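You operate a simulated robot arm through the tools that you are given. There is no shell and no other tool. Be economical: measure what you need, move in short steps, check, and stop when the job is done.

The job below is to be done with a simulated two-armed robot. You get a single attempt, and the scene is never put back.

JOB
Chill device 3 for one cycle on a pad, then test it in a socket.
Fine: power key on first, off once its row shows GOOD; the device stays in its socket.

The check looks at the end state, three seconds after you hand in, the way a careful person would. Anything else that was tipped, shoved, dropped, spilled or broken makes it a failure.

ROBOT AND FRAMES
Two 7-joint arms with fingered hands on one trunk, on a base that drives. Base frame: it is fixed to the floor where the robot stands at the start and does not move with it; the origin is under the middle of the robot, x ahead of it, y to its left, z up; the surface under the hand at the start is at about z = 860. Lengths are in mm, angles in degrees, forces in N, time in s.
The left shoulder is at the start at [20, 123, 1211], the right one opposite. With the tool pointing down near the work surface each hand reaches from about 100 to 480 mm from the robot's upright axis, wherever it stands, measured 20 degrees to its own side. Places, roughly: black power key [300, 0, 900]; cold plate [300, 400, 900]; socket block [500, 400, 900]. Payload 2.4 kg a hand.
The TCP of each hand is the grasp point between the finger pads, 17 mm short of the fingertips. In the tool frame z runs along the fingers and y along their closing line. Largest opening 88 mm; the body of the gripper starts 47 mm behind the TCP. The gripper is a hand of 3 fingers: y runs from the thumb to the fingers, the wrist lies at [0, 0, -165] in the tool frame, and closing takes about 1.5 s.
Orientation is that of the tool frame in the base frame, as a unit quaternion [x, y, z, w]. With the fingers straight down and closing along the base's y, the tool's x points along the base's -x, its y along +y and its z along -z.

CONTROLS
- The arms move only by the tool apply_moves. It takes "left_commands", "right_commands" or both (then of equal length, played together; a hand with none holds still); each is a list of rows, each a list of 6 numbers: the shift along the tool's x, y, z in mm, then the turn, a rotation vector about the tool's x, y, z in rad. In form: [[x, y, z, rx, ry, rz], ...]. A call has 1 to 20 rows; each row is the pose to reach, as a shift and turn from the pose commanded when the call began, along the tool's axes at that moment. "left_jaw" and "right_jaw" are, for a hand that has rows, the gripper command, from -1 (shut) to 1 (fully open), values between in proportion, set as the call begins (left out, the last holds). Rows are played at 5 a second. More than 50 mm and 8.6 degrees between two rows, or a gripper value outside its range, and nothing of the call is played. A pose out of reach is approached as far as the arm can. The call stops where the force on the tool passes 70 N (or 10 N more than at its start, if that is more) or the arm is blocked; 0.2 s more then pass. Each finger travels about 45 mm/s and halts on what it meets, pressing with about 27 N; the grip force reading is that of the motor and also rises with nothing between the fingers. The clock runs only during rows and for 0.2 s after the last one: add rows that repeat a pose to give the fingers time. It gives the time, the measured TCP pose, the force on the tool (base axes), the opening and the grip force at its end, in the units of the frame above (readings bear some noise), with the torque about the TCP (base axes, N m) and any sound that the robot's microphone picked up, and new pictures: "pictures" is both (left out), scene, wrist or none (wrist: the cameras of the hands that moved).
- Cameras (640 x 400 px; columns grow to the right, rows downward): "scene" is now at [39.9, 44.9, 1660.6]; the picture's right is [0.61, -0.79, 0.00], its down [-0.63, -0.49, -0.60] and it looks along [0.47, 0.37, -0.80] (base axes); focal length 291 px, centre (320, 200). "left" rides on the left gripper at [-52, 4, -66] in its tool frame; the picture's right is [-0.08, -1.00, 0.00], its down [0.78, -0.07, -0.62] and it looks along [0.62, -0.05, 0.78] (tool axes); focal length 243 px, centre (320, 200). "right" rides on the right gripper at [52, 4, -66] in its tool frame; the picture's right is [-0.09, 1.00, 0.00], its down [-0.78, -0.07, -0.62] and it looks along [-0.62, -0.05, 0.78] (tool axes); focal length 243 px, centre (320, 200). There is no depth. A picture from a camera that has moved, and an enlarged one, comes with that camera's place and axes in the base frame and with its lens.
- move_column(by): slides the trunk up (or, below 0, down) by that many mm; the arms and the scene camera ride with it, the base frame stays. It gives what a move gives, with no picture.
- drive_base(legs): drives the robot by 1 to 6 legs, each [ahead, left, turn to the left] in mm, mm and degrees, along the robot's own axes; the way and the turn of a leg run together, so that a leg with both is an arc; at most 1500 mm and 180 degrees a leg. The arms and the cameras ride along, it lands a little off, and it stops where it bumps. It gives what a move gives, and a new picture of the scene camera.
- grasp_type(shape, hand): the hand has 3 fingers and takes this shape, open, in about a second: jaw (thumb against the fingers, like two jaws); tri (thumb and two fingers); tip (a fingertip pinch); poke (one finger out to press); point (the index stretched); flat (the hand flat); cup (the hand cupped); fist (a fist). The gripper value then closes the fingers along that shape, each until it touches; the sizes above hold for jaw. It gives what a move gives, with no picture.
- head_to(pan, tilt): turns the head with the scene camera to pan (to the left, within 120 degrees either way) and tilt (down, from -29 to 69), counted from straight ahead of the robot. It gives what a move gives, and a new picture of the scene camera.
- zoom(camera, box): a new picture of the part [left, top, right, bottom] of that camera's present view, enlarged. No time passes.
- hand_in(): hands the job in; it is judged then, once.

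Work in short steps. Places have to be worked out from the pictures, the camera data and where the tool is seen: move nearer, look again, correct. Check each grasp and each placing, and mend what went wrong. You have 120 turns and 260 pictures in all, those below and enlarged ones among them. Open the grippers and draw the arms clear of the work before you hand the job in, unless the task says otherwise; then end with one line.

The tools are called after ">>>" as a command line: name --argument value ..., lists and objects as JSON in quotes. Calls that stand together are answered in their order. apply_moves: Moves the arms, as the interface text tells. Its arguments: {"type":"object","properties":{"left_commands":{"type":"array"},"left_jaw":{"type":"number"},"right_commands":{"type":"array"},"right_jaw":{"type":"number"},"pictures":{"type":"string","enum":["both","scene","wrist","none"]}},"required":[]} The other tools are called the same way: move_column (by) slides the trunk up or down; grasp_type (shape, hand) gives the hand a shape; drive_base (legs) drives the base; head_to (pan, tilt) turns the head that bears the scene camera; zoom (camera, box) takes an enlarged picture of a part of a camera's view; hand_in () hands the job in.

At the start:

```text
time: 0.0
left_eef_pos: [288.3, 367.1, 1224.7]
left_ee_rot: [-0.001, 1.0, 0.0, 0.0]
left_wrist_force: [0.7, -0.3, -0.7]
left_ft_torque: [0.05, 0.03, 0.03]
left_gripper_width: 88.0
left_gripper_force: 0.1
left_shape: jaw
right_eef_pos: [273.6, 13.0, 1216.2]
right_ee_rot: [-0.001, 1.0, 0.001, 0.0]
right_wrist_force: [0.9, -0.4, 0.1]
right_ft_torque: [-0.01, -0.01, 0.01]
right_gripper_width: 88.0
right_gripper_force: 0.0
right_shape: jaw
trunk travel left (down, up): [-425.0, 405.0]
robot x, y, heading: [0.1, -2.6, 0.2]
head pan, tilt: [37.7, 53.4]
```

scene: 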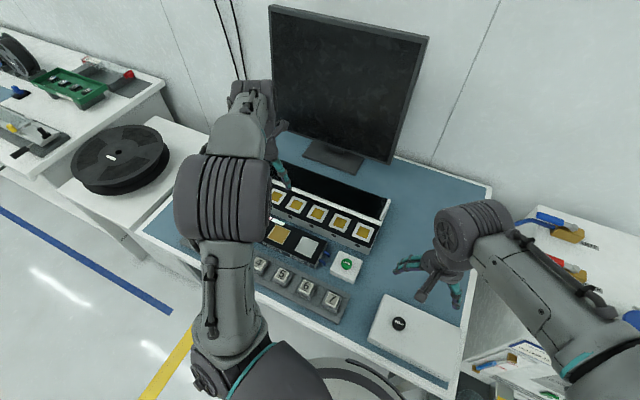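
right: 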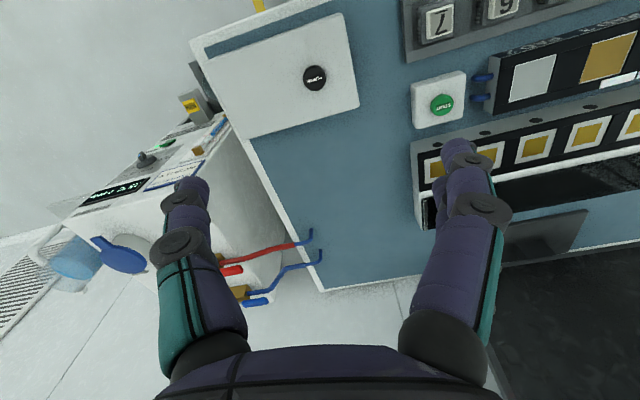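
left: 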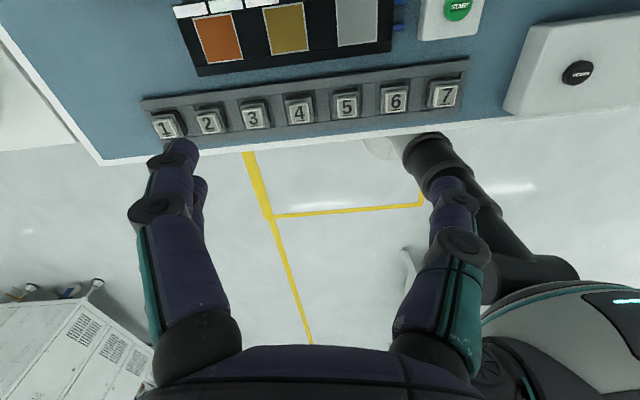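

I start by enlarging the views of the work area to read labels and layout.

>>> zoom --camera "left" --box '[130, 0, 490, 150]'

>>> zoom --camera "scene" --box '[220, 150, 480, 380]'

>>> zoom --camera "right" --box '[380, 0, 640, 240]'

```text
1.78 times, centred on (310, 75) of left
camera zoom: at [340.8, 372.7, 1290.1], right [0.08, -1.0, 0.0], down [-0.78, -0.07, 0.62], along [-0.62, -0.05, -0.78], focal length 431 px, centre (338, 422)
```

zoom: 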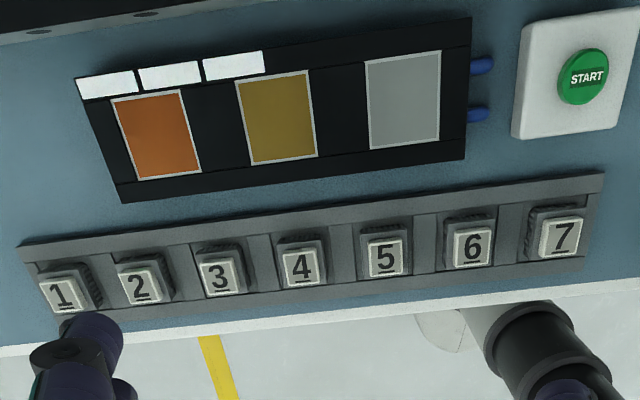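

```text
1.74 times, centred on (350, 265) of scene
camera zoom: at [39.9, 44.9, 1660.6], right [0.61, -0.79, 0.0], down [-0.63, -0.49, -0.6], along [0.47, 0.37, -0.8], focal length 506 px, centre (268, 87)
```

zoom: 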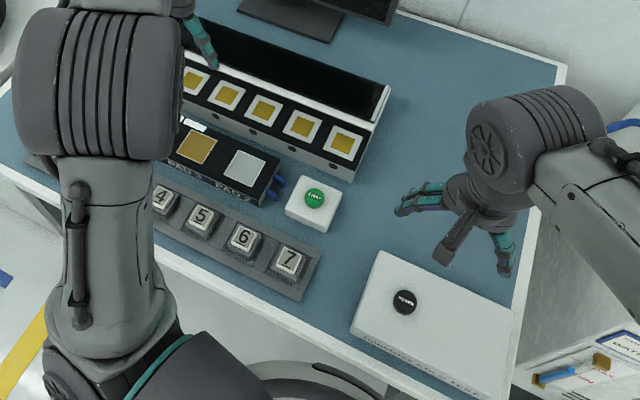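

```text
1.67 times, centred on (510, 120) of right
camera zoom: at [221.2, 17.5, 1281.4], right [0.08, 1.0, 0.0], down [0.78, -0.07, 0.62], along [0.62, -0.05, -0.78], focal length 404 px, centre (3, 333)
```

zoom: 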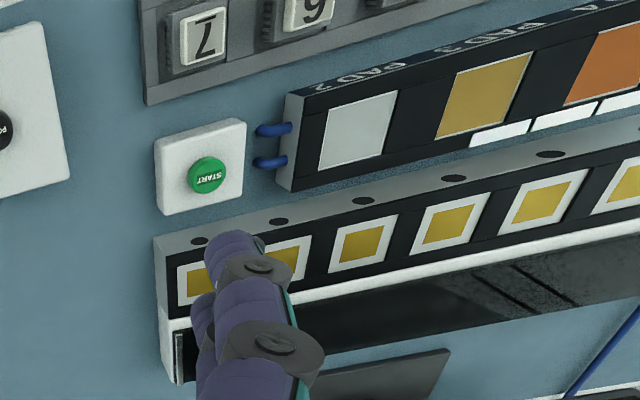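

The key is about (300, 5, 900) from the right camera. I look closer at the power box and the scene right part before touching anything.

>>> zoom --camera "right" --box '[200, 10, 400, 140]'

>>> grasp_type --hand "right" --shape "poke"

>>> head_to --pan 60 --tilt 45

```text
3.08 times, centred on (300, 75) of right
camera zoom: at [221.2, 17.5, 1281.4], right [0.08, 1.0, 0.0], down [0.78, -0.07, 0.62], along [0.62, -0.05, -0.78], focal length 746 px, centre (382, 585)
```

zoom: 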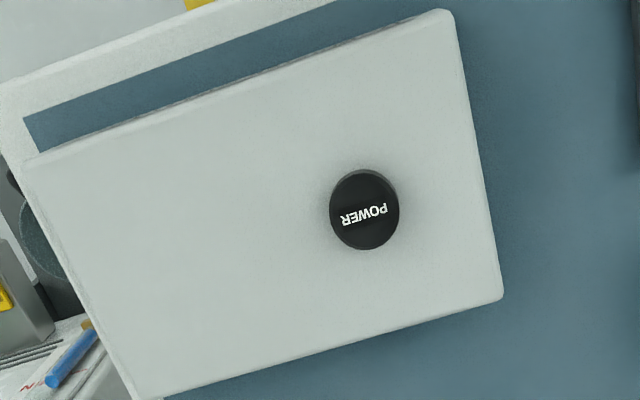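

```text
time: 0.9
left_eef_pos: [288.6, 367.4, 1224.4]
left_ee_rot: [0.001, 1.0, 0.0, 0.0]
left_wrist_force: [0.0, -0.2, 1.2]
left_ft_torque: [0.03, 0.0, -0.03]
left_gripper_width: 87.7
left_gripper_force: 0.1
left_shape: jaw
right_eef_pos: [275.4, 14.6, 1214.5]
right_ee_rot: [0.0, 1.0, 0.0, -0.001]
right_wrist_force: [0.2, 0.5, -0.3]
right_ft_torque: [0.01, -0.01, 0.03]
right_gripper_width: 0.0
right_gripper_force: 0.1
right_shape: poke
trunk travel left (down, up): [-425.0, 405.0]
robot x, y, heading: [2.6, 1.8, 0.1]
head pan, tilt: [37.7, 53.4]
```

```text
time: 1.8
left_eef_pos: [288.2, 365.8, 1224.3]
left_ee_rot: [0.001, 1.0, 0.0, 0.0]
left_wrist_force: [-0.8, -0.2, 0.1]
left_ft_torque: [-0.04, 0.01, 0.04]
left_gripper_width: 87.9
left_gripper_force: 0.1
left_shape: jaw
right_eef_pos: [274.6, 13.9, 1216.5]
right_ee_rot: [-0.001, 1.0, 0.0, 0.0]
right_wrist_force: [-0.2, 0.0, -0.6]
right_ft_torque: [0.0, 0.0, -0.02]
right_gripper_width: 0.3
right_gripper_force: 0.1
right_shape: poke
trunk travel left (down, up): [-425.0, 405.0]
robot x, y, heading: [-0.8, -4.6, -0.2]
head pan, tilt: [60.0, 45.0]
camera scene: at [22.3, 70.2, 1671.9], right [0.87, -0.5, 0.0], down [-0.35, -0.61, -0.71], along [0.35, 0.61, -0.71], focal length 291 px, centre (320, 200)
```

scene: 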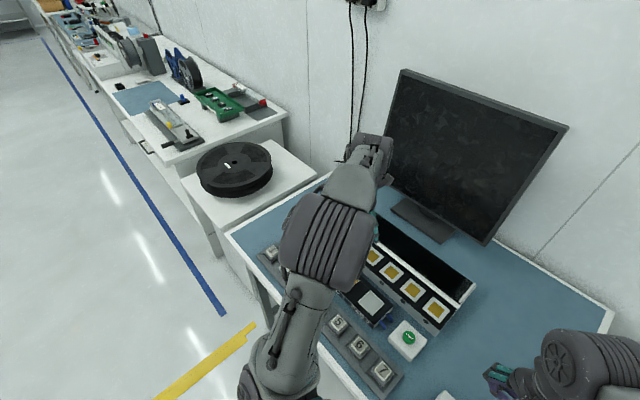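

Now I bring the right hand, in poke shape, above the key at height ~1000 and look.

>>> apply_moves --right_commands '[[-8, -3, 45, 0, 0, 0], [-16, -6, 90, 0, 0, 0], [-24, -9, 135, 0, 0, 0], [-26, -9, 180, 0, 0, 0], [-26, -9, 215, 0, 0, 0]]' --pictures "wrist"

>>> head_to --pan 10 --tilt 60

```text
time: 3.0
left_eef_pos: [289.2, 368.0, 1224.4]
left_ee_rot: [0.0, 1.0, -0.001, 0.0]
left_wrist_force: [-0.5, 0.6, -0.4]
left_ft_torque: [-0.01, -0.02, -0.01]
left_gripper_width: 88.2
left_gripper_force: 0.1
left_shape: jaw
right_eef_pos: [301.2, 3.3, 1001.0]
right_ee_rot: [-0.001, 1.0, 0.001, 0.0]
right_wrist_force: [0.9, -0.4, 0.9]
right_ft_torque: [-0.04, -0.01, -0.03]
right_gripper_width: 0.1
right_gripper_force: 0.0
right_shape: poke
trunk travel left (down, up): [-425.0, 405.0]
robot x, y, heading: [2.5, -2.5, 0.1]
head pan, tilt: [60.0, 45.0]
camera right: at [248.0, 7.9, 1067.0], right [0.08, 1.0, 0.0], down [0.78, -0.07, 0.62], along [0.62, -0.05, -0.78], focal length 243 px, centre (320, 200)
```

right: 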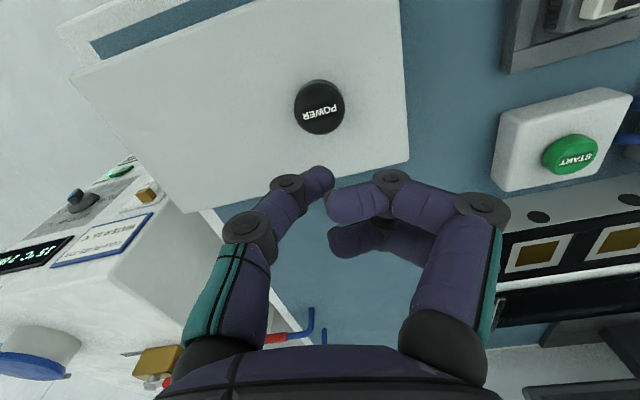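

```text
time: 4.1
left_eef_pos: [288.1, 367.6, 1224.2]
left_ee_rot: [0.0, 1.0, 0.0, 0.0]
left_wrist_force: [1.2, 0.3, 1.1]
left_ft_torque: [0.01, 0.02, -0.03]
left_gripper_width: 88.0
left_gripper_force: 0.0
left_shape: jaw
right_eef_pos: [301.9, 4.0, 1001.0]
right_ee_rot: [-0.001, 1.0, 0.0, 0.0]
right_wrist_force: [-0.5, -0.3, -0.2]
right_ft_torque: [0.01, 0.01, 0.0]
right_gripper_width: 0.1
right_gripper_force: 0.2
right_shape: poke
trunk travel left (down, up): [-425.0, 405.0]
robot x, y, heading: [0.0, -0.2, -0.0]
head pan, tilt: [10.0, 60.0]
camera scene: at [47.2, 11.5, 1652.4], right [0.17, -0.98, 0.0], down [-0.85, -0.15, -0.5], along [0.49, 0.09, -0.87], focal length 291 px, centre (320, 200)
```

scene: 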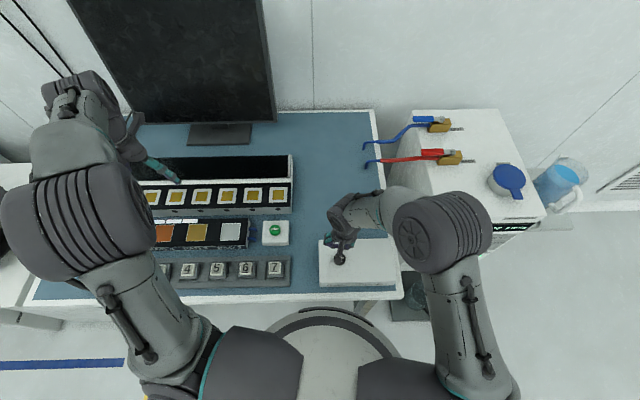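

The scene shows power box, chiller bench etc. I zoom to identify which digit is the poker and to view the side bench.

>>> zoom --camera "right" --box '[220, 70, 440, 300]'

>>> zoom --camera "scene" --box '[360, 90, 600, 250]'

>>> zoom --camera "scene" --box '[100, 120, 420, 310]'

```text
1.74 times, centred on (330, 185) of right
camera zoom: at [248.0, 7.8, 1067.8], right [0.08, 1.0, 0.0], down [0.78, -0.07, 0.62], along [0.62, -0.05, -0.78], focal length 422 px, centre (303, 226)
```

zoom: 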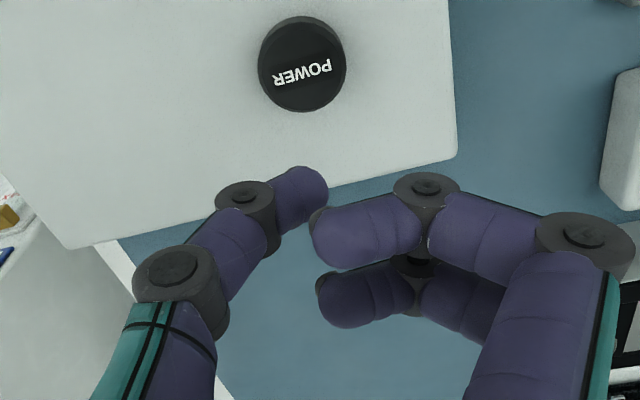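

```text
2.50 times, centred on (480, 170) of scene
camera zoom: at [47.2, 11.5, 1652.4], right [0.17, -0.98, 0.0], down [-0.85, -0.15, -0.5], along [0.49, 0.09, -0.87], focal length 727 px, centre (-80, 275)
```

zoom: 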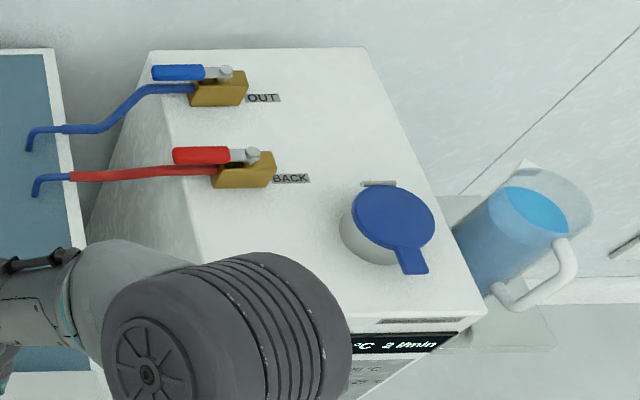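

```text
2.00 times, centred on (260, 215) of scene
camera zoom: at [47.2, 11.5, 1652.4], right [0.17, -0.98, 0.0], down [-0.85, -0.15, -0.5], along [0.49, 0.09, -0.87], focal length 581 px, centre (440, 170)
```

zoom: 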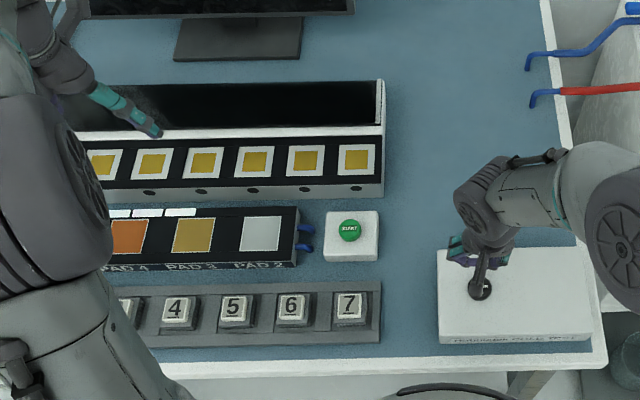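

There's a chiller with a panel, notes and labels; I want to read them before pressing. I zoom the right wrist view of the panel and turn the head right.

>>> zoom --camera "right" --box '[0, 150, 200, 300]'

>>> head_to --pan -60 --tilt 50

```text
2.67 times, centred on (100, 225) of right
camera zoom: at [248.0, 7.8, 1067.8], right [0.08, 1.0, 0.0], down [0.78, -0.07, 0.62], along [0.62, -0.05, -0.78], focal length 647 px, centre (907, 133)
```

zoom: 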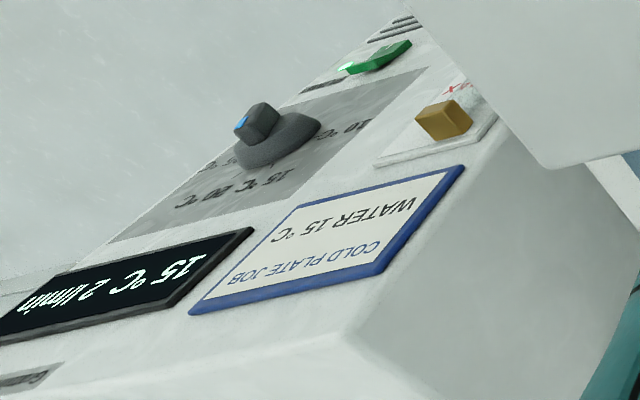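

```text
time: 5.5
left_eef_pos: [288.4, 366.1, 1224.8]
left_ee_rot: [0.0, 1.0, 0.001, 0.001]
left_wrist_force: [-0.7, 0.6, -0.7]
left_ft_torque: [-0.01, -0.01, -0.02]
left_gripper_width: 87.8
left_gripper_force: 0.0
left_shape: jaw
right_eef_pos: [301.2, 4.2, 1001.6]
right_ee_rot: [0.0, 1.0, 0.0, 0.0]
right_wrist_force: [0.5, 0.4, -0.4]
right_ft_torque: [0.02, 0.01, -0.02]
right_gripper_width: 0.2
right_gripper_force: 0.1
right_shape: poke
trunk travel left (down, up): [-425.0, 405.0]
robot x, y, heading: [3.2, 2.3, 0.1]
head pan, tilt: [-60.0, 50.0]
camera scene: at [20.2, -66.9, 1665.0], right [-0.87, -0.5, 0.0], down [-0.38, 0.66, -0.64], along [0.32, -0.56, -0.77], focal length 291 px, centre (320, 200)
```

scene: 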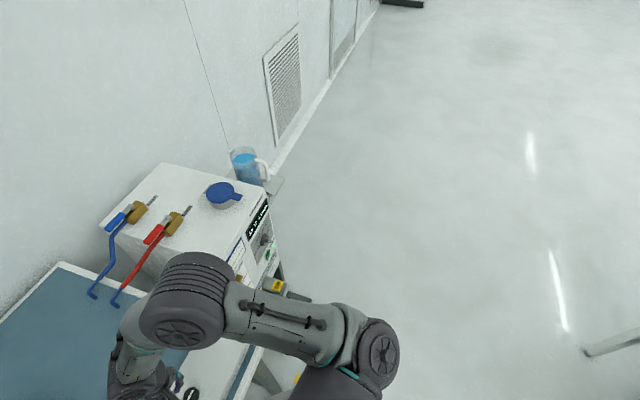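

The chiller is running at 15 °C as its job note demands, so no change there. The thumb is the poking digit, its tip on the tool axis; I lower it to just above the key.

>>> apply_moves --right_commands '[[1, 0, 40, 0, 0, 0], [2, 0, 65, 0, 0, 0]]' --pictures "wrist"

>>> head_to --pan 10 --tilt 60

```text
time: 6.2
left_eef_pos: [287.9, 367.3, 1224.3]
left_ee_rot: [0.0, 1.0, -0.001, 0.0]
left_wrist_force: [-0.3, -0.2, -0.6]
left_ft_torque: [-0.02, 0.01, -0.01]
left_gripper_width: 88.0
left_gripper_force: 0.1
left_shape: jaw
right_eef_pos: [299.1, 5.5, 935.0]
right_ee_rot: [0.0, 1.0, 0.0, 0.0]
right_wrist_force: [-1.1, -0.6, 0.4]
right_ft_torque: [-0.01, 0.0, 0.02]
right_gripper_width: 0.0
right_gripper_force: 0.1
right_shape: poke
trunk travel left (down, up): [-425.0, 405.0]
robot x, y, heading: [1.7, -1.0, 0.2]
head pan, tilt: [-60.0, 50.0]
camera right: at [245.4, 8.8, 1001.5], right [0.08, 1.0, 0.0], down [0.78, -0.07, 0.62], along [0.62, -0.05, -0.78], focal length 243 px, centre (320, 200)
```

right: 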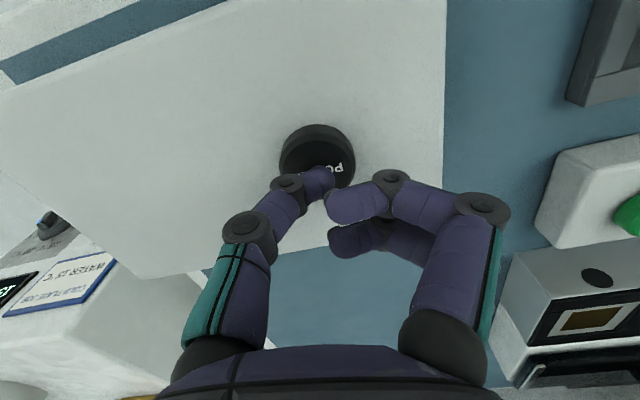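

```text
time: 7.6
left_eef_pos: [288.6, 366.7, 1225.2]
left_ee_rot: [0.0, 1.0, -0.001, 0.001]
left_wrist_force: [-0.7, 0.1, -0.6]
left_ft_torque: [0.03, 0.02, -0.02]
left_gripper_width: 88.0
left_gripper_force: 0.1
left_shape: jaw
right_eef_pos: [298.4, 5.2, 936.1]
right_ee_rot: [-0.001, 1.0, 0.001, 0.0]
right_wrist_force: [-0.5, 0.0, 0.9]
right_ft_torque: [-0.02, 0.01, 0.02]
right_gripper_width: 0.0
right_gripper_force: 0.0
right_shape: poke
trunk travel left (down, up): [-425.0, 405.0]
robot x, y, heading: [1.0, -0.3, -0.0]
head pan, tilt: [10.0, 60.0]
camera scene: at [47.2, 11.3, 1652.4], right [0.17, -0.98, 0.0], down [-0.85, -0.15, -0.5], along [0.49, 0.09, -0.87], focal length 291 px, centre (320, 200)
```

scene: 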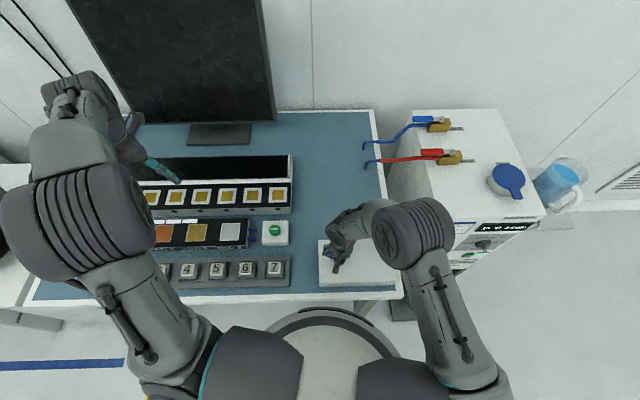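

Tip is over the key, aligned to within a few mm. I press down in small steps.

>>> apply_moves --right_commands '[[0, -1, 5, 0, 0, 0], [0, -1, 9, 0, 0, 0], [0, -1, 12, 0, 0, 0], [0, -1, 14, 0, 0, 0]]' --pictures "wrist"

```text
time: 8.6
left_eef_pos: [288.5, 365.6, 1226.6]
left_ee_rot: [0.0, 1.0, 0.0, 0.0]
left_wrist_force: [0.5, 0.9, -0.5]
left_ft_torque: [0.02, 0.03, 0.05]
left_gripper_width: 87.6
left_gripper_force: 0.0
left_shape: jaw
right_eef_pos: [299.9, 1.8, 921.7]
right_ee_rot: [-0.001, 1.0, 0.0, 0.001]
right_wrist_force: [3.0, -10.0, 28.8]
right_ft_torque: [0.08, -0.01, 0.01]
right_gripper_width: 0.2
right_gripper_force: 0.0
right_shape: poke
trunk travel left (down, up): [-425.0, 405.0]
robot x, y, heading: [0.6, 0.2, -0.0]
head pan, tilt: [10.0, 60.0]
heard: click
camera right: at [245.2, 5.9, 987.9], right [0.08, 1.0, 0.0], down [0.78, -0.07, 0.62], along [0.62, -0.05, -0.78], focal length 243 px, centre (320, 200)
```

right: 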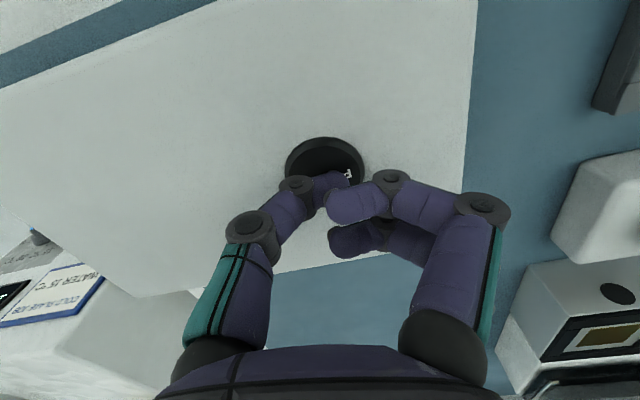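

A click was heard. I back off upward and check the monitor.

>>> apply_moves --right_commands '[[0, 0, -40, 0, 0, 0], [0, 0, -90, 0, 0, 0], [0, 0, -140, 0, 0, 0], [0, 0, -190, 0, 0, 0], [0, 0, -240, 0, 0, 0]]' --pictures "wrist"

>>> head_to --pan 30 --tilt 45

```text
time: 9.8
left_eef_pos: [288.8, 366.3, 1225.0]
left_ee_rot: [0.0, 1.0, 0.0, 0.0]
left_wrist_force: [-0.2, 0.1, -0.3]
left_ft_torque: [-0.02, -0.03, 0.0]
left_gripper_width: 87.8
left_gripper_force: 0.0
left_shape: jaw
right_eef_pos: [298.5, 2.1, 1160.2]
right_ee_rot: [-0.001, 1.0, 0.0, -0.001]
right_wrist_force: [0.5, -0.2, -0.3]
right_ft_torque: [-0.03, 0.03, -0.01]
right_gripper_width: 0.0
right_gripper_force: 0.0
right_shape: poke
trunk travel left (down, up): [-425.0, 405.0]
robot x, y, heading: [0.5, 0.3, 0.2]
head pan, tilt: [10.0, 60.0]
camera right: at [245.3, 6.1, 1226.4], right [0.08, 1.0, 0.0], down [0.78, -0.07, 0.62], along [0.62, -0.05, -0.78], focal length 243 px, centre (320, 200)
```

right: 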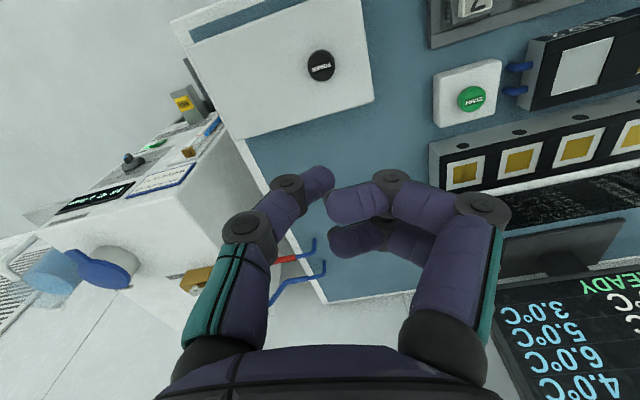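

```text
time: 10.6
left_eef_pos: [288.9, 368.1, 1225.1]
left_ee_rot: [0.0, 1.0, 0.0, 0.0]
left_wrist_force: [0.2, -0.7, 0.2]
left_ft_torque: [-0.01, 0.0, -0.01]
left_gripper_width: 87.9
left_gripper_force: 0.0
left_shape: jaw
right_eef_pos: [300.0, 2.6, 1160.0]
right_ee_rot: [-0.001, 1.0, 0.0, 0.0]
right_wrist_force: [0.4, 0.6, 0.2]
right_ft_torque: [0.02, 0.01, 0.05]
right_gripper_width: 0.0
right_gripper_force: 0.1
right_shape: poke
trunk travel left (down, up): [-425.0, 405.0]
robot x, y, heading: [-2.4, -0.5, 0.2]
head pan, tilt: [30.0, 45.0]
camera scene: at [52.0, 40.3, 1671.8], right [0.5, -0.87, 0.0], down [-0.61, -0.35, -0.71], along [0.61, 0.35, -0.71], focal length 291 px, centre (320, 200)
```

scene: 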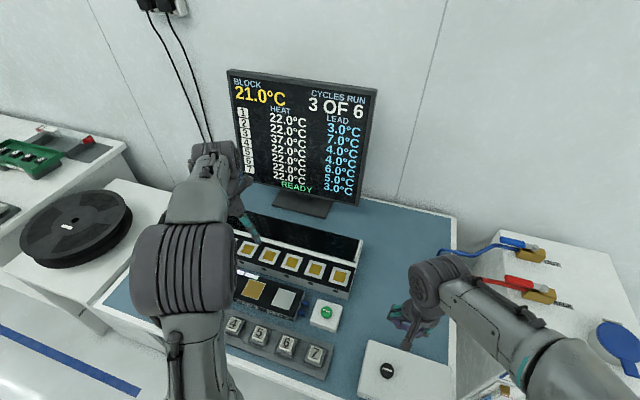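

The monitor is on. I read it and the block's panels enlarged.

>>> zoom --camera "scene" --box '[220, 60, 390, 210]'

>>> zoom --camera "scene" --box '[220, 200, 380, 390]'

>>> zoom --camera "right" --box '[420, 0, 640, 240]'

>>> zoom --camera "left" --box '[130, 0, 400, 100]'

```text
2.67 times, centred on (305, 135) of scene
camera zoom: at [52.0, 40.3, 1671.8], right [0.5, -0.87, 0.0], down [-0.61, -0.35, -0.71], along [0.61, 0.35, -0.71], focal length 775 px, centre (360, 373)
```

zoom: 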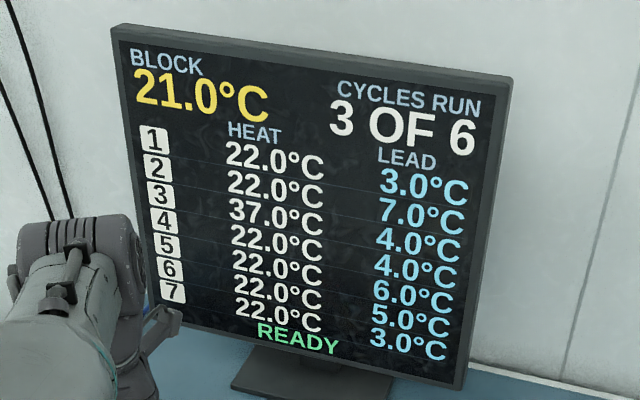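

```text
2.11 times, centred on (300, 295) of scene
camera zoom: at [52.0, 40.3, 1671.8], right [0.5, -0.87, 0.0], down [-0.61, -0.35, -0.71], along [0.61, 0.35, -0.71], focal length 612 px, centre (362, 0)
```

zoom: 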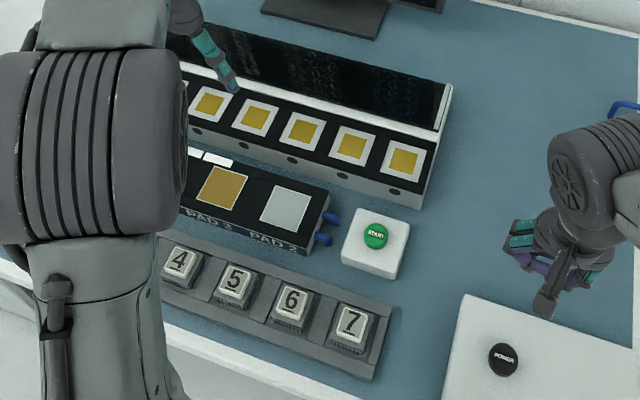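

```text
1.67 times, centred on (530, 120) of right
camera zoom: at [245.9, 6.2, 1225.4], right [0.08, 1.0, 0.0], down [0.78, -0.07, 0.62], along [0.62, -0.05, -0.78], focal length 404 px, centre (-30, 333)
```

zoom: 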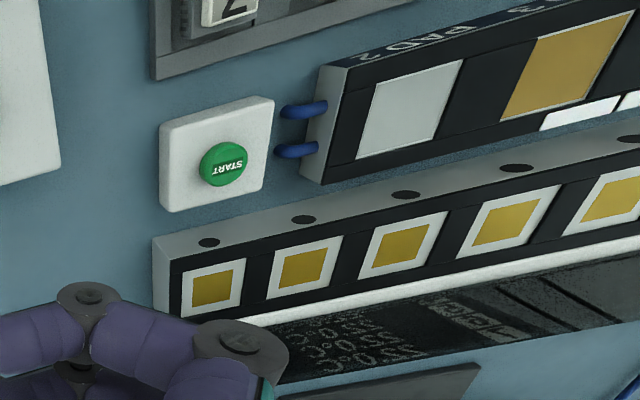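

```text
2.37 times, centred on (265, 50) of left
camera zoom: at [340.8, 372.7, 1290.1], right [0.08, -1.0, 0.0], down [-0.78, -0.07, 0.62], along [-0.62, -0.05, -0.78], focal length 575 px, centre (450, 556)
```

zoom: 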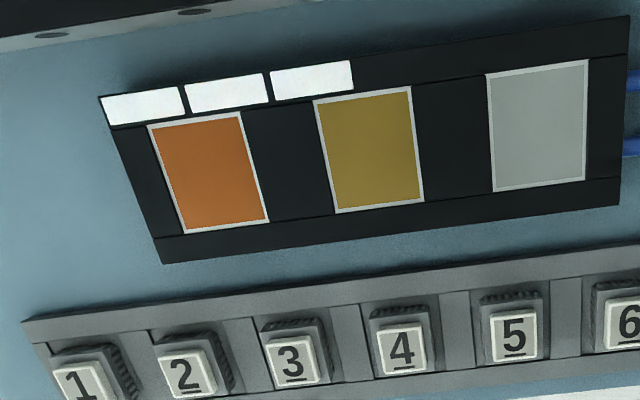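

The screen shows device 3 hot (37 °C) and 3 of 6 cycles used. I drive left to face the cold plate and socket block.

>>> drive_base --legs '[[0, 260, 0]]'

>>> zoom --camera "right" --box '[200, 0, 640, 250]'

>>> zoom --camera "left" --box '[250, 0, 640, 200]'

```text
time: 12.5
left_eef_pos: [291.5, 630.7, 1224.8]
left_ee_rot: [0.002, 1.0, -0.001, -0.001]
left_wrist_force: [0.9, 0.3, 0.6]
left_ft_torque: [0.0, -0.01, 0.01]
left_gripper_width: 88.0
left_gripper_force: 0.1
left_shape: jaw
right_eef_pos: [299.9, 264.5, 1160.2]
right_ee_rot: [0.002, 1.0, 0.0, 0.0]
right_wrist_force: [-0.2, 0.4, 0.4]
right_ft_torque: [0.0, -0.02, -0.03]
right_gripper_width: 0.1
right_gripper_force: 0.1
right_shape: poke
trunk travel left (down, up): [-425.0, 405.0]
robot x, y, heading: [0.5, 265.5, 0.1]
head pan, tilt: [30.0, 45.0]
camera scene: at [52.7, 305.2, 1671.8], right [0.5, -0.87, 0.0], down [-0.61, -0.35, -0.71], along [0.61, 0.35, -0.71], focal length 291 px, centre (320, 200)
```

scene: 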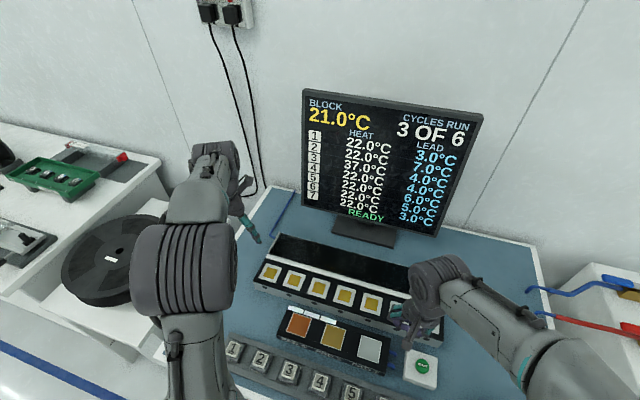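

```text
1.45 times, centred on (420, 125) of right
camera zoom: at [246.5, 269.8, 1225.7], right [0.09, 1.0, 0.0], down [0.78, -0.07, 0.62], along [0.62, -0.05, -0.78], focal length 353 px, centre (174, 309)
```

zoom: 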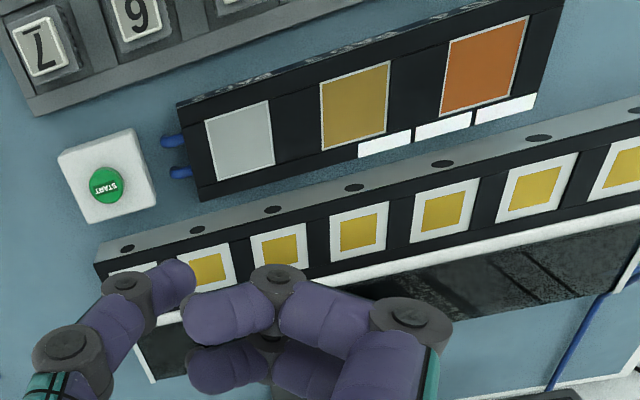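

```text
1.64 times, centred on (445, 100) of left
camera zoom: at [342.8, 636.0, 1289.8], right [0.08, -1.0, 0.0], down [-0.78, -0.06, 0.62], along [-0.62, -0.05, -0.78], focal length 398 px, centre (115, 364)
```

zoom: 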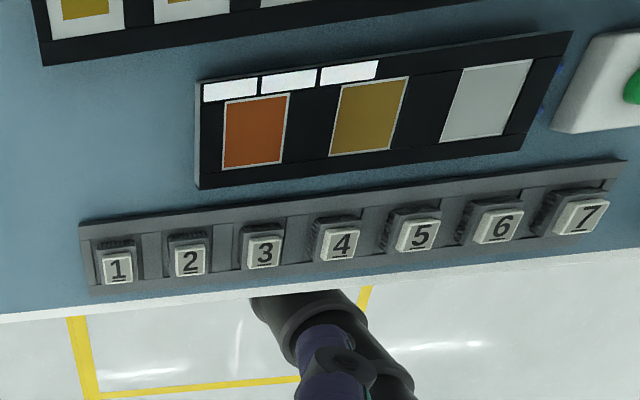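

I tilt the head down to see the plate and read its label and tray.

>>> head_to --pan 8 --tilt 62

>>> zoom --camera "scene" --box '[150, 130, 330, 300]'

```text
time: 13.3
left_eef_pos: [291.2, 630.3, 1224.6]
left_ee_rot: [0.002, 1.0, 0.0, 0.0]
left_wrist_force: [-0.5, 0.0, 0.1]
left_ft_torque: [0.01, 0.0, 0.04]
left_gripper_width: 88.0
left_gripper_force: 0.1
left_shape: jaw
right_eef_pos: [299.9, 263.7, 1158.3]
right_ee_rot: [0.002, 1.0, 0.0, 0.0]
right_wrist_force: [0.8, 0.3, -0.9]
right_ft_torque: [0.0, -0.03, -0.02]
right_gripper_width: 0.2
right_gripper_force: 0.2
right_shape: poke
trunk travel left (down, up): [-425.0, 405.0]
robot x, y, heading: [-0.0, 265.4, -0.5]
head pan, tilt: [8.0, 62.0]
camera scene: at [45.8, 272.3, 1650.2], right [0.14, -0.99, 0.0], down [-0.87, -0.12, -0.47], along [0.47, 0.06, -0.88], focal length 291 px, centre (320, 200)
```

scene: 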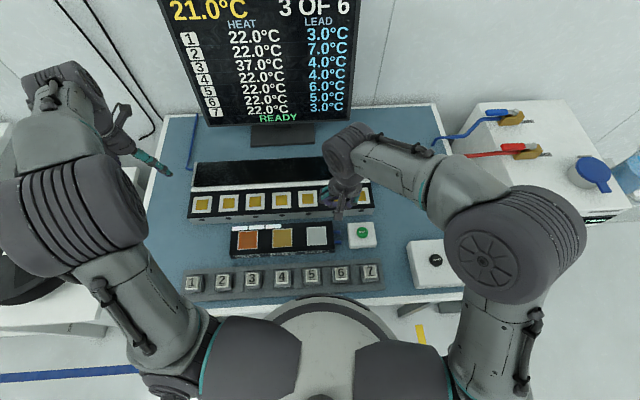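

```text
2.35 times, centred on (240, 215) of scene
camera zoom: at [45.8, 272.3, 1650.2], right [0.14, -0.99, 0.0], down [-0.87, -0.12, -0.47], along [0.47, 0.06, -0.88], focal length 684 px, centre (508, 165)
```

zoom: 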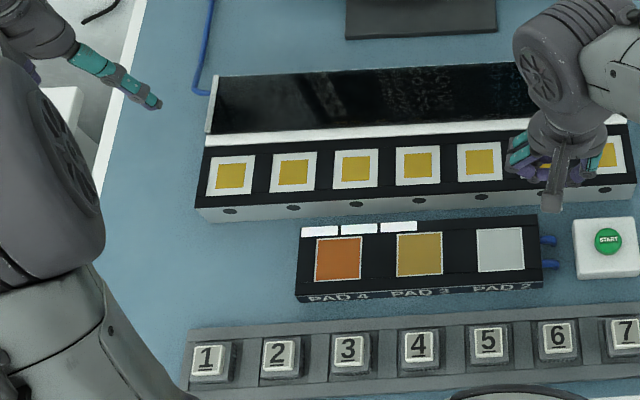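

I zoom harder on the label strip and tray.

>>> zoom --camera "scene" --box '[225, 215, 340, 260]'

>>> zoom --camera "scene" --box '[180, 255, 300, 300]'

>>> zoom --camera "scene" --box '[180, 150, 300, 230]'

```text
5.57 times, centred on (282, 238) of scene
camera zoom: at [45.8, 272.3, 1650.2], right [0.14, -0.99, 0.0], down [-0.87, -0.12, -0.47], along [0.47, 0.06, -0.88], focal length 1618 px, centre (529, -9)
```

zoom: 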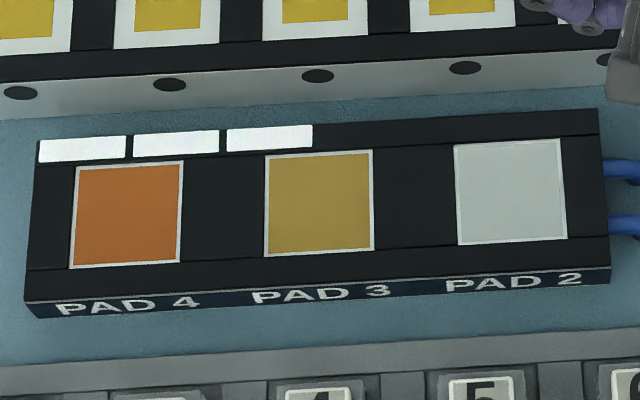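

```text
5.33 times, centred on (240, 278) of scene
camera zoom: at [45.8, 272.3, 1650.2], right [0.14, -0.99, 0.0], down [-0.87, -0.12, -0.47], along [0.47, 0.06, -0.88], focal length 1550 px, centre (747, -213)
```

zoom: 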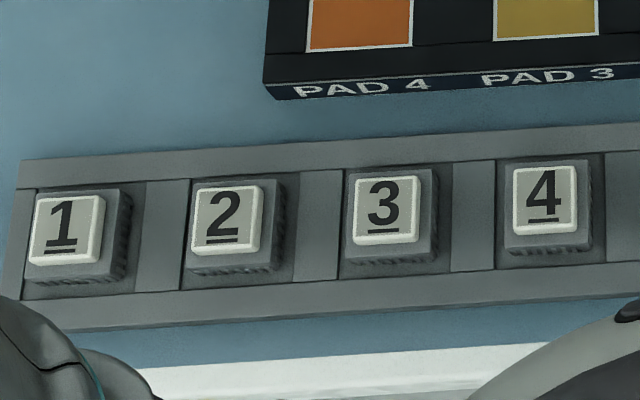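

```text
5.00 times, centred on (240, 190) of scene
camera zoom: at [45.8, 272.3, 1650.2], right [0.14, -0.99, 0.0], down [-0.87, -0.12, -0.47], along [0.47, 0.06, -0.88], focal length 1453 px, centre (720, 250)
```

zoom: 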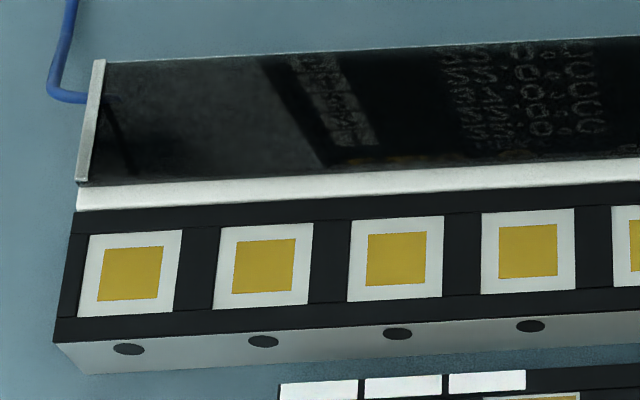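

The tray, plate and block are all yawed about 12° (right end farther). Excess heat 37−21 = 16 = PAD 4 × LEAD 4.0, so pad 4 fits. I turn the robot 12° left so that all is square to it and in reach.

>>> drive_base --legs '[[0, 0, 12]]'

```text
time: 14.5
left_eef_pos: [206.6, 682.4, 1225.2]
left_ee_rot: [-0.105, 0.994, 0.0, 0.0]
left_wrist_force: [-1.8, -0.5, 0.1]
left_ft_torque: [-0.01, -0.01, 0.0]
left_gripper_width: 87.8
left_gripper_force: 0.1
left_shape: jaw
right_eef_pos: [292.8, 327.7, 1159.3]
right_ee_rot: [-0.104, 0.995, 0.0, 0.0]
right_wrist_force: [-0.5, -0.8, 0.2]
right_ft_torque: [-0.03, -0.01, 0.0]
right_gripper_width: 0.0
right_gripper_force: 0.2
right_shape: poke
trunk travel left (down, up): [-425.0, 405.0]
robot x, y, heading: [-0.3, 260.2, 12.1]
head pan, tilt: [8.0, 62.0]
camera scene: at [42.8, 281.4, 1650.1], right [0.34, -0.94, 0.0], down [-0.83, -0.3, -0.47], along [0.44, 0.16, -0.88], focal length 291 px, centre (320, 200)
```

scene: 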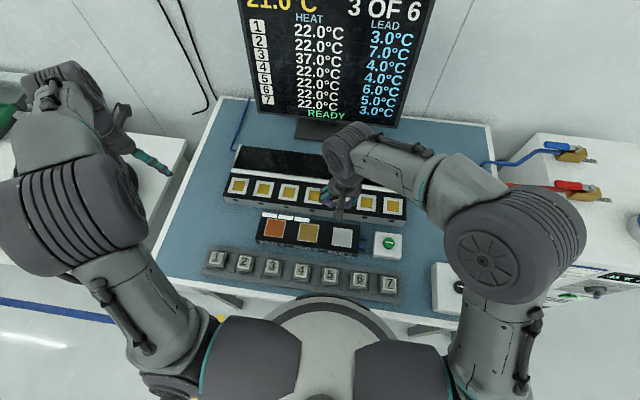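

Square now. I bring the left hand over device 3 (~(193, 470)) and move the right hand aside toward the START button side.

>>> apply_moves --left_commands '[[12, -41, 0, 0, 0, 0], [24, -82, 0, 0, 0, 0], [36, -123, 0, 0, 0, 0], [48, -164, 0, 0, 0, 0], [58, -205, 0, 0, 0, 0], [58, -205, 45, 0, 0, 0], [58, -205, 90, 0, 0, 0], [58, -205, 135, 0, 0, 0], [58, -205, 180, 0, 0, 0], [58, -205, 215, 0, 0, 0]]' --right_commands '[[0, -30, 0, 0, 0, 0], [0, -60, 0, 0, 0, 0], [0, -90, 0, 0, 0, 0], [0, -120, 0, 0, 0, 0], [0, -120, 0, 0, 0, 0], [0, -120, 0, 0, 0, 0], [0, -120, 0, 0, 0, 0], [0, -120, 0, 0, 0, 0], [0, -120, 0, 0, 0, 0], [0, -120, 0, 0, 0, 0]]'

```text
time: 16.7
left_eef_pos: [191.7, 472.8, 1008.8]
left_ee_rot: [-0.104, 0.995, 0.001, -0.001]
left_wrist_force: [-0.1, -0.8, -0.4]
left_ft_torque: [-0.02, -0.03, 0.02]
left_gripper_width: 87.9
left_gripper_force: 0.1
left_shape: jaw
left hand out of reach, approached as far as the arm can: row 4, 5, 6, 7
right_eef_pos: [318.5, 209.3, 1159.9]
right_ee_rot: [-0.105, 0.994, 0.001, 0.001]
right_wrist_force: [-0.3, -0.4, 0.3]
right_ft_torque: [-0.04, -0.04, -0.01]
right_gripper_width: 0.0
right_gripper_force: 0.1
right_shape: poke
trunk travel left (down, up): [-425.0, 405.0]
robot x, y, heading: [3.1, 265.6, 11.9]
head pan, tilt: [8.0, 62.0]
camera scene: at [43.3, 281.5, 1650.1], right [0.34, -0.94, 0.0], down [-0.83, -0.3, -0.47], along [0.44, 0.16, -0.88], focal length 291 px, centre (320, 200)
camera right: at [265.1, 202.8, 1225.8], right [-0.12, 0.99, 0.0], down [0.78, 0.1, 0.62], along [0.62, 0.08, -0.78], focal length 243 px, centre (320, 200)
camera left: at [242.0, 488.8, 1074.6], right [0.29, -0.96, 0.0], down [-0.75, -0.23, 0.62], along [-0.6, -0.18, -0.78], focal length 243 px, centre (320, 200)
```

scene: 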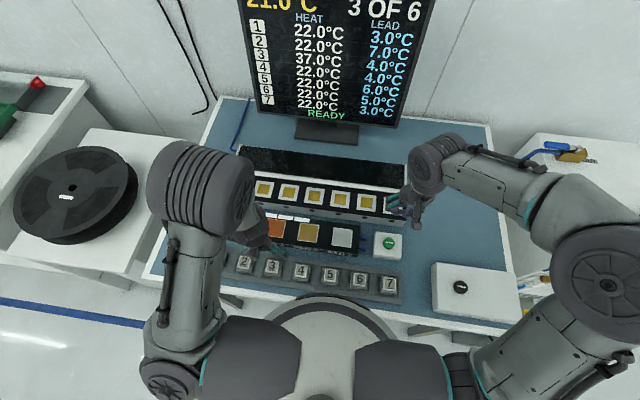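
right: 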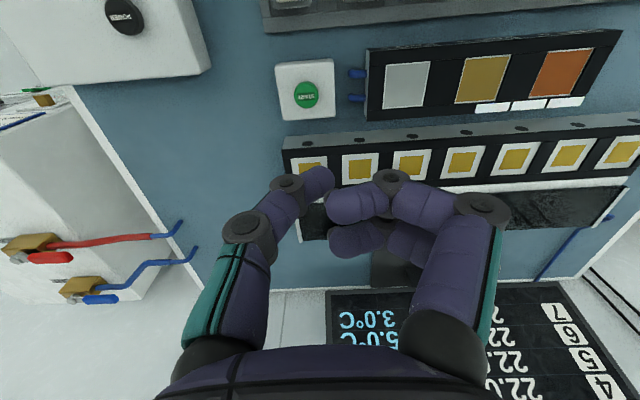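
left: 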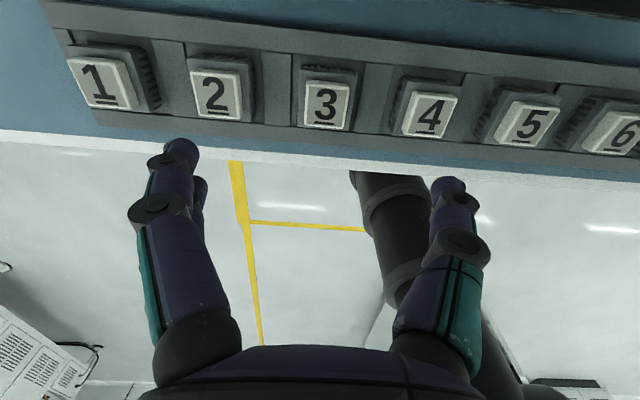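

Device 3 at (195, 469) by both cameras. I zoom to see the clearance beside it.

>>> zoom --camera "left" --box '[230, 40, 430, 160]'

>>> zoom --camera "scene" --box '[235, 240, 335, 300]'

```text
3.20 times, centred on (330, 100) of left
camera zoom: at [242.0, 488.8, 1074.6], right [0.29, -0.96, 0.0], down [-0.75, -0.23, 0.62], along [-0.6, -0.18, -0.78], focal length 776 px, centre (288, 520)
```

zoom: 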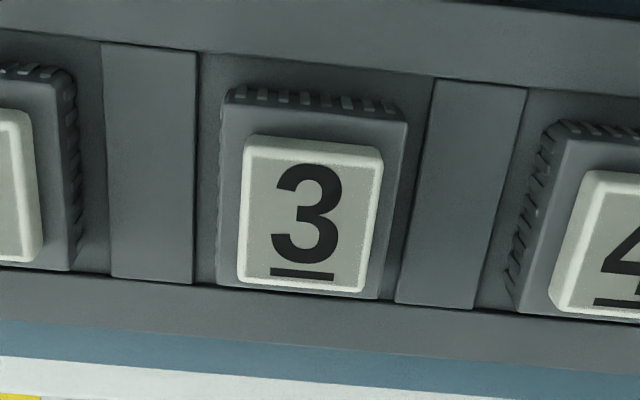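

```text
6.40 times, centred on (285, 270) of scene
camera zoom: at [43.3, 281.5, 1650.1], right [0.34, -0.94, 0.0], down [-0.83, -0.3, -0.47], along [0.44, 0.16, -0.88], focal length 1860 px, centre (544, -248)
```

zoom: 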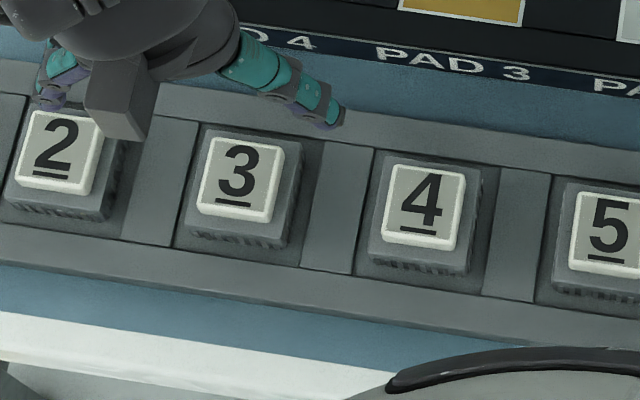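

Device: ~46 mm square finned base with a smaller cap, top near z≈900. I narrow the jaw to ~64 mm and lower to z≈955 for a closer look.

>>> apply_moves --left_commands '[[0, -3, 0, 0, 0, 0], [0, -3, 25, 0, 0, 0], [0, -3, 54, 0, 0, 0], [0, -3, 54, 0, 0, 0]]' --left_jaw 0.45 --pictures "wrist"

>>> zoom --camera "left" --box '[160, 40, 480, 240]'

```text
time: 17.7
left_eef_pos: [192.0, 467.5, 954.0]
left_ee_rot: [-0.105, 0.994, 0.0, 0.0]
left_wrist_force: [0.5, -0.2, 0.0]
left_ft_torque: [-0.02, 0.01, 0.01]
left_gripper_width: 64.1
left_gripper_force: 0.1
left_shape: jaw
right_eef_pos: [318.6, 208.7, 1160.0]
right_ee_rot: [-0.104, 0.995, 0.0, 0.001]
right_wrist_force: [1.2, -0.1, 0.3]
right_ft_torque: [0.01, -0.01, 0.01]
right_gripper_width: 0.0
right_gripper_force: 0.1
right_shape: poke
trunk travel left (down, up): [-425.0, 405.0]
robot x, y, heading: [5.7, 262.4, 11.8]
head pan, tilt: [8.0, 62.0]
camera left: at [242.2, 483.7, 1019.9], right [0.29, -0.96, 0.0], down [-0.75, -0.23, 0.62], along [-0.59, -0.18, -0.78], focal length 243 px, centre (320, 200)
```

left: 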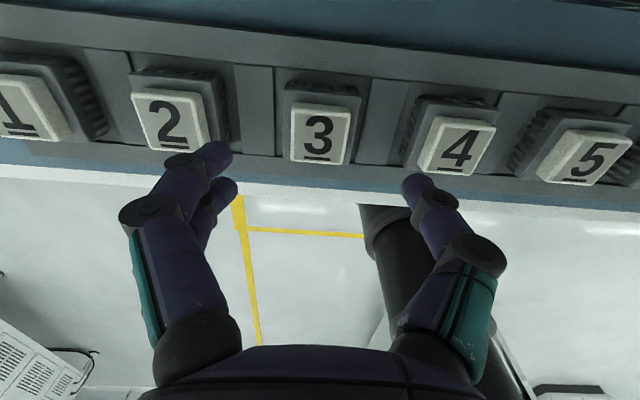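

```text
2.00 times, centred on (320, 140) of left
camera zoom: at [242.2, 483.7, 1019.9], right [0.29, -0.96, 0.0], down [-0.75, -0.23, 0.62], along [-0.59, -0.18, -0.78], focal length 485 px, centre (320, 320)
```

zoom: 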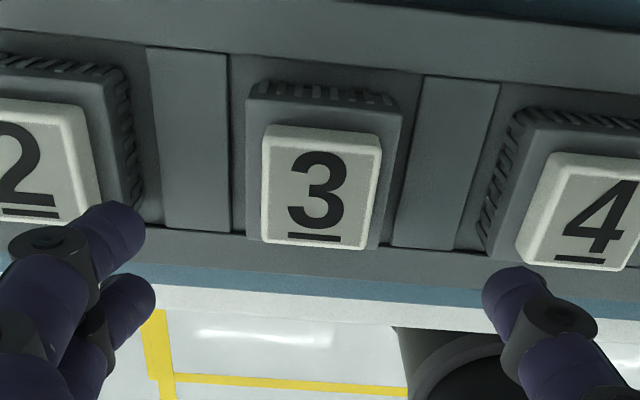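

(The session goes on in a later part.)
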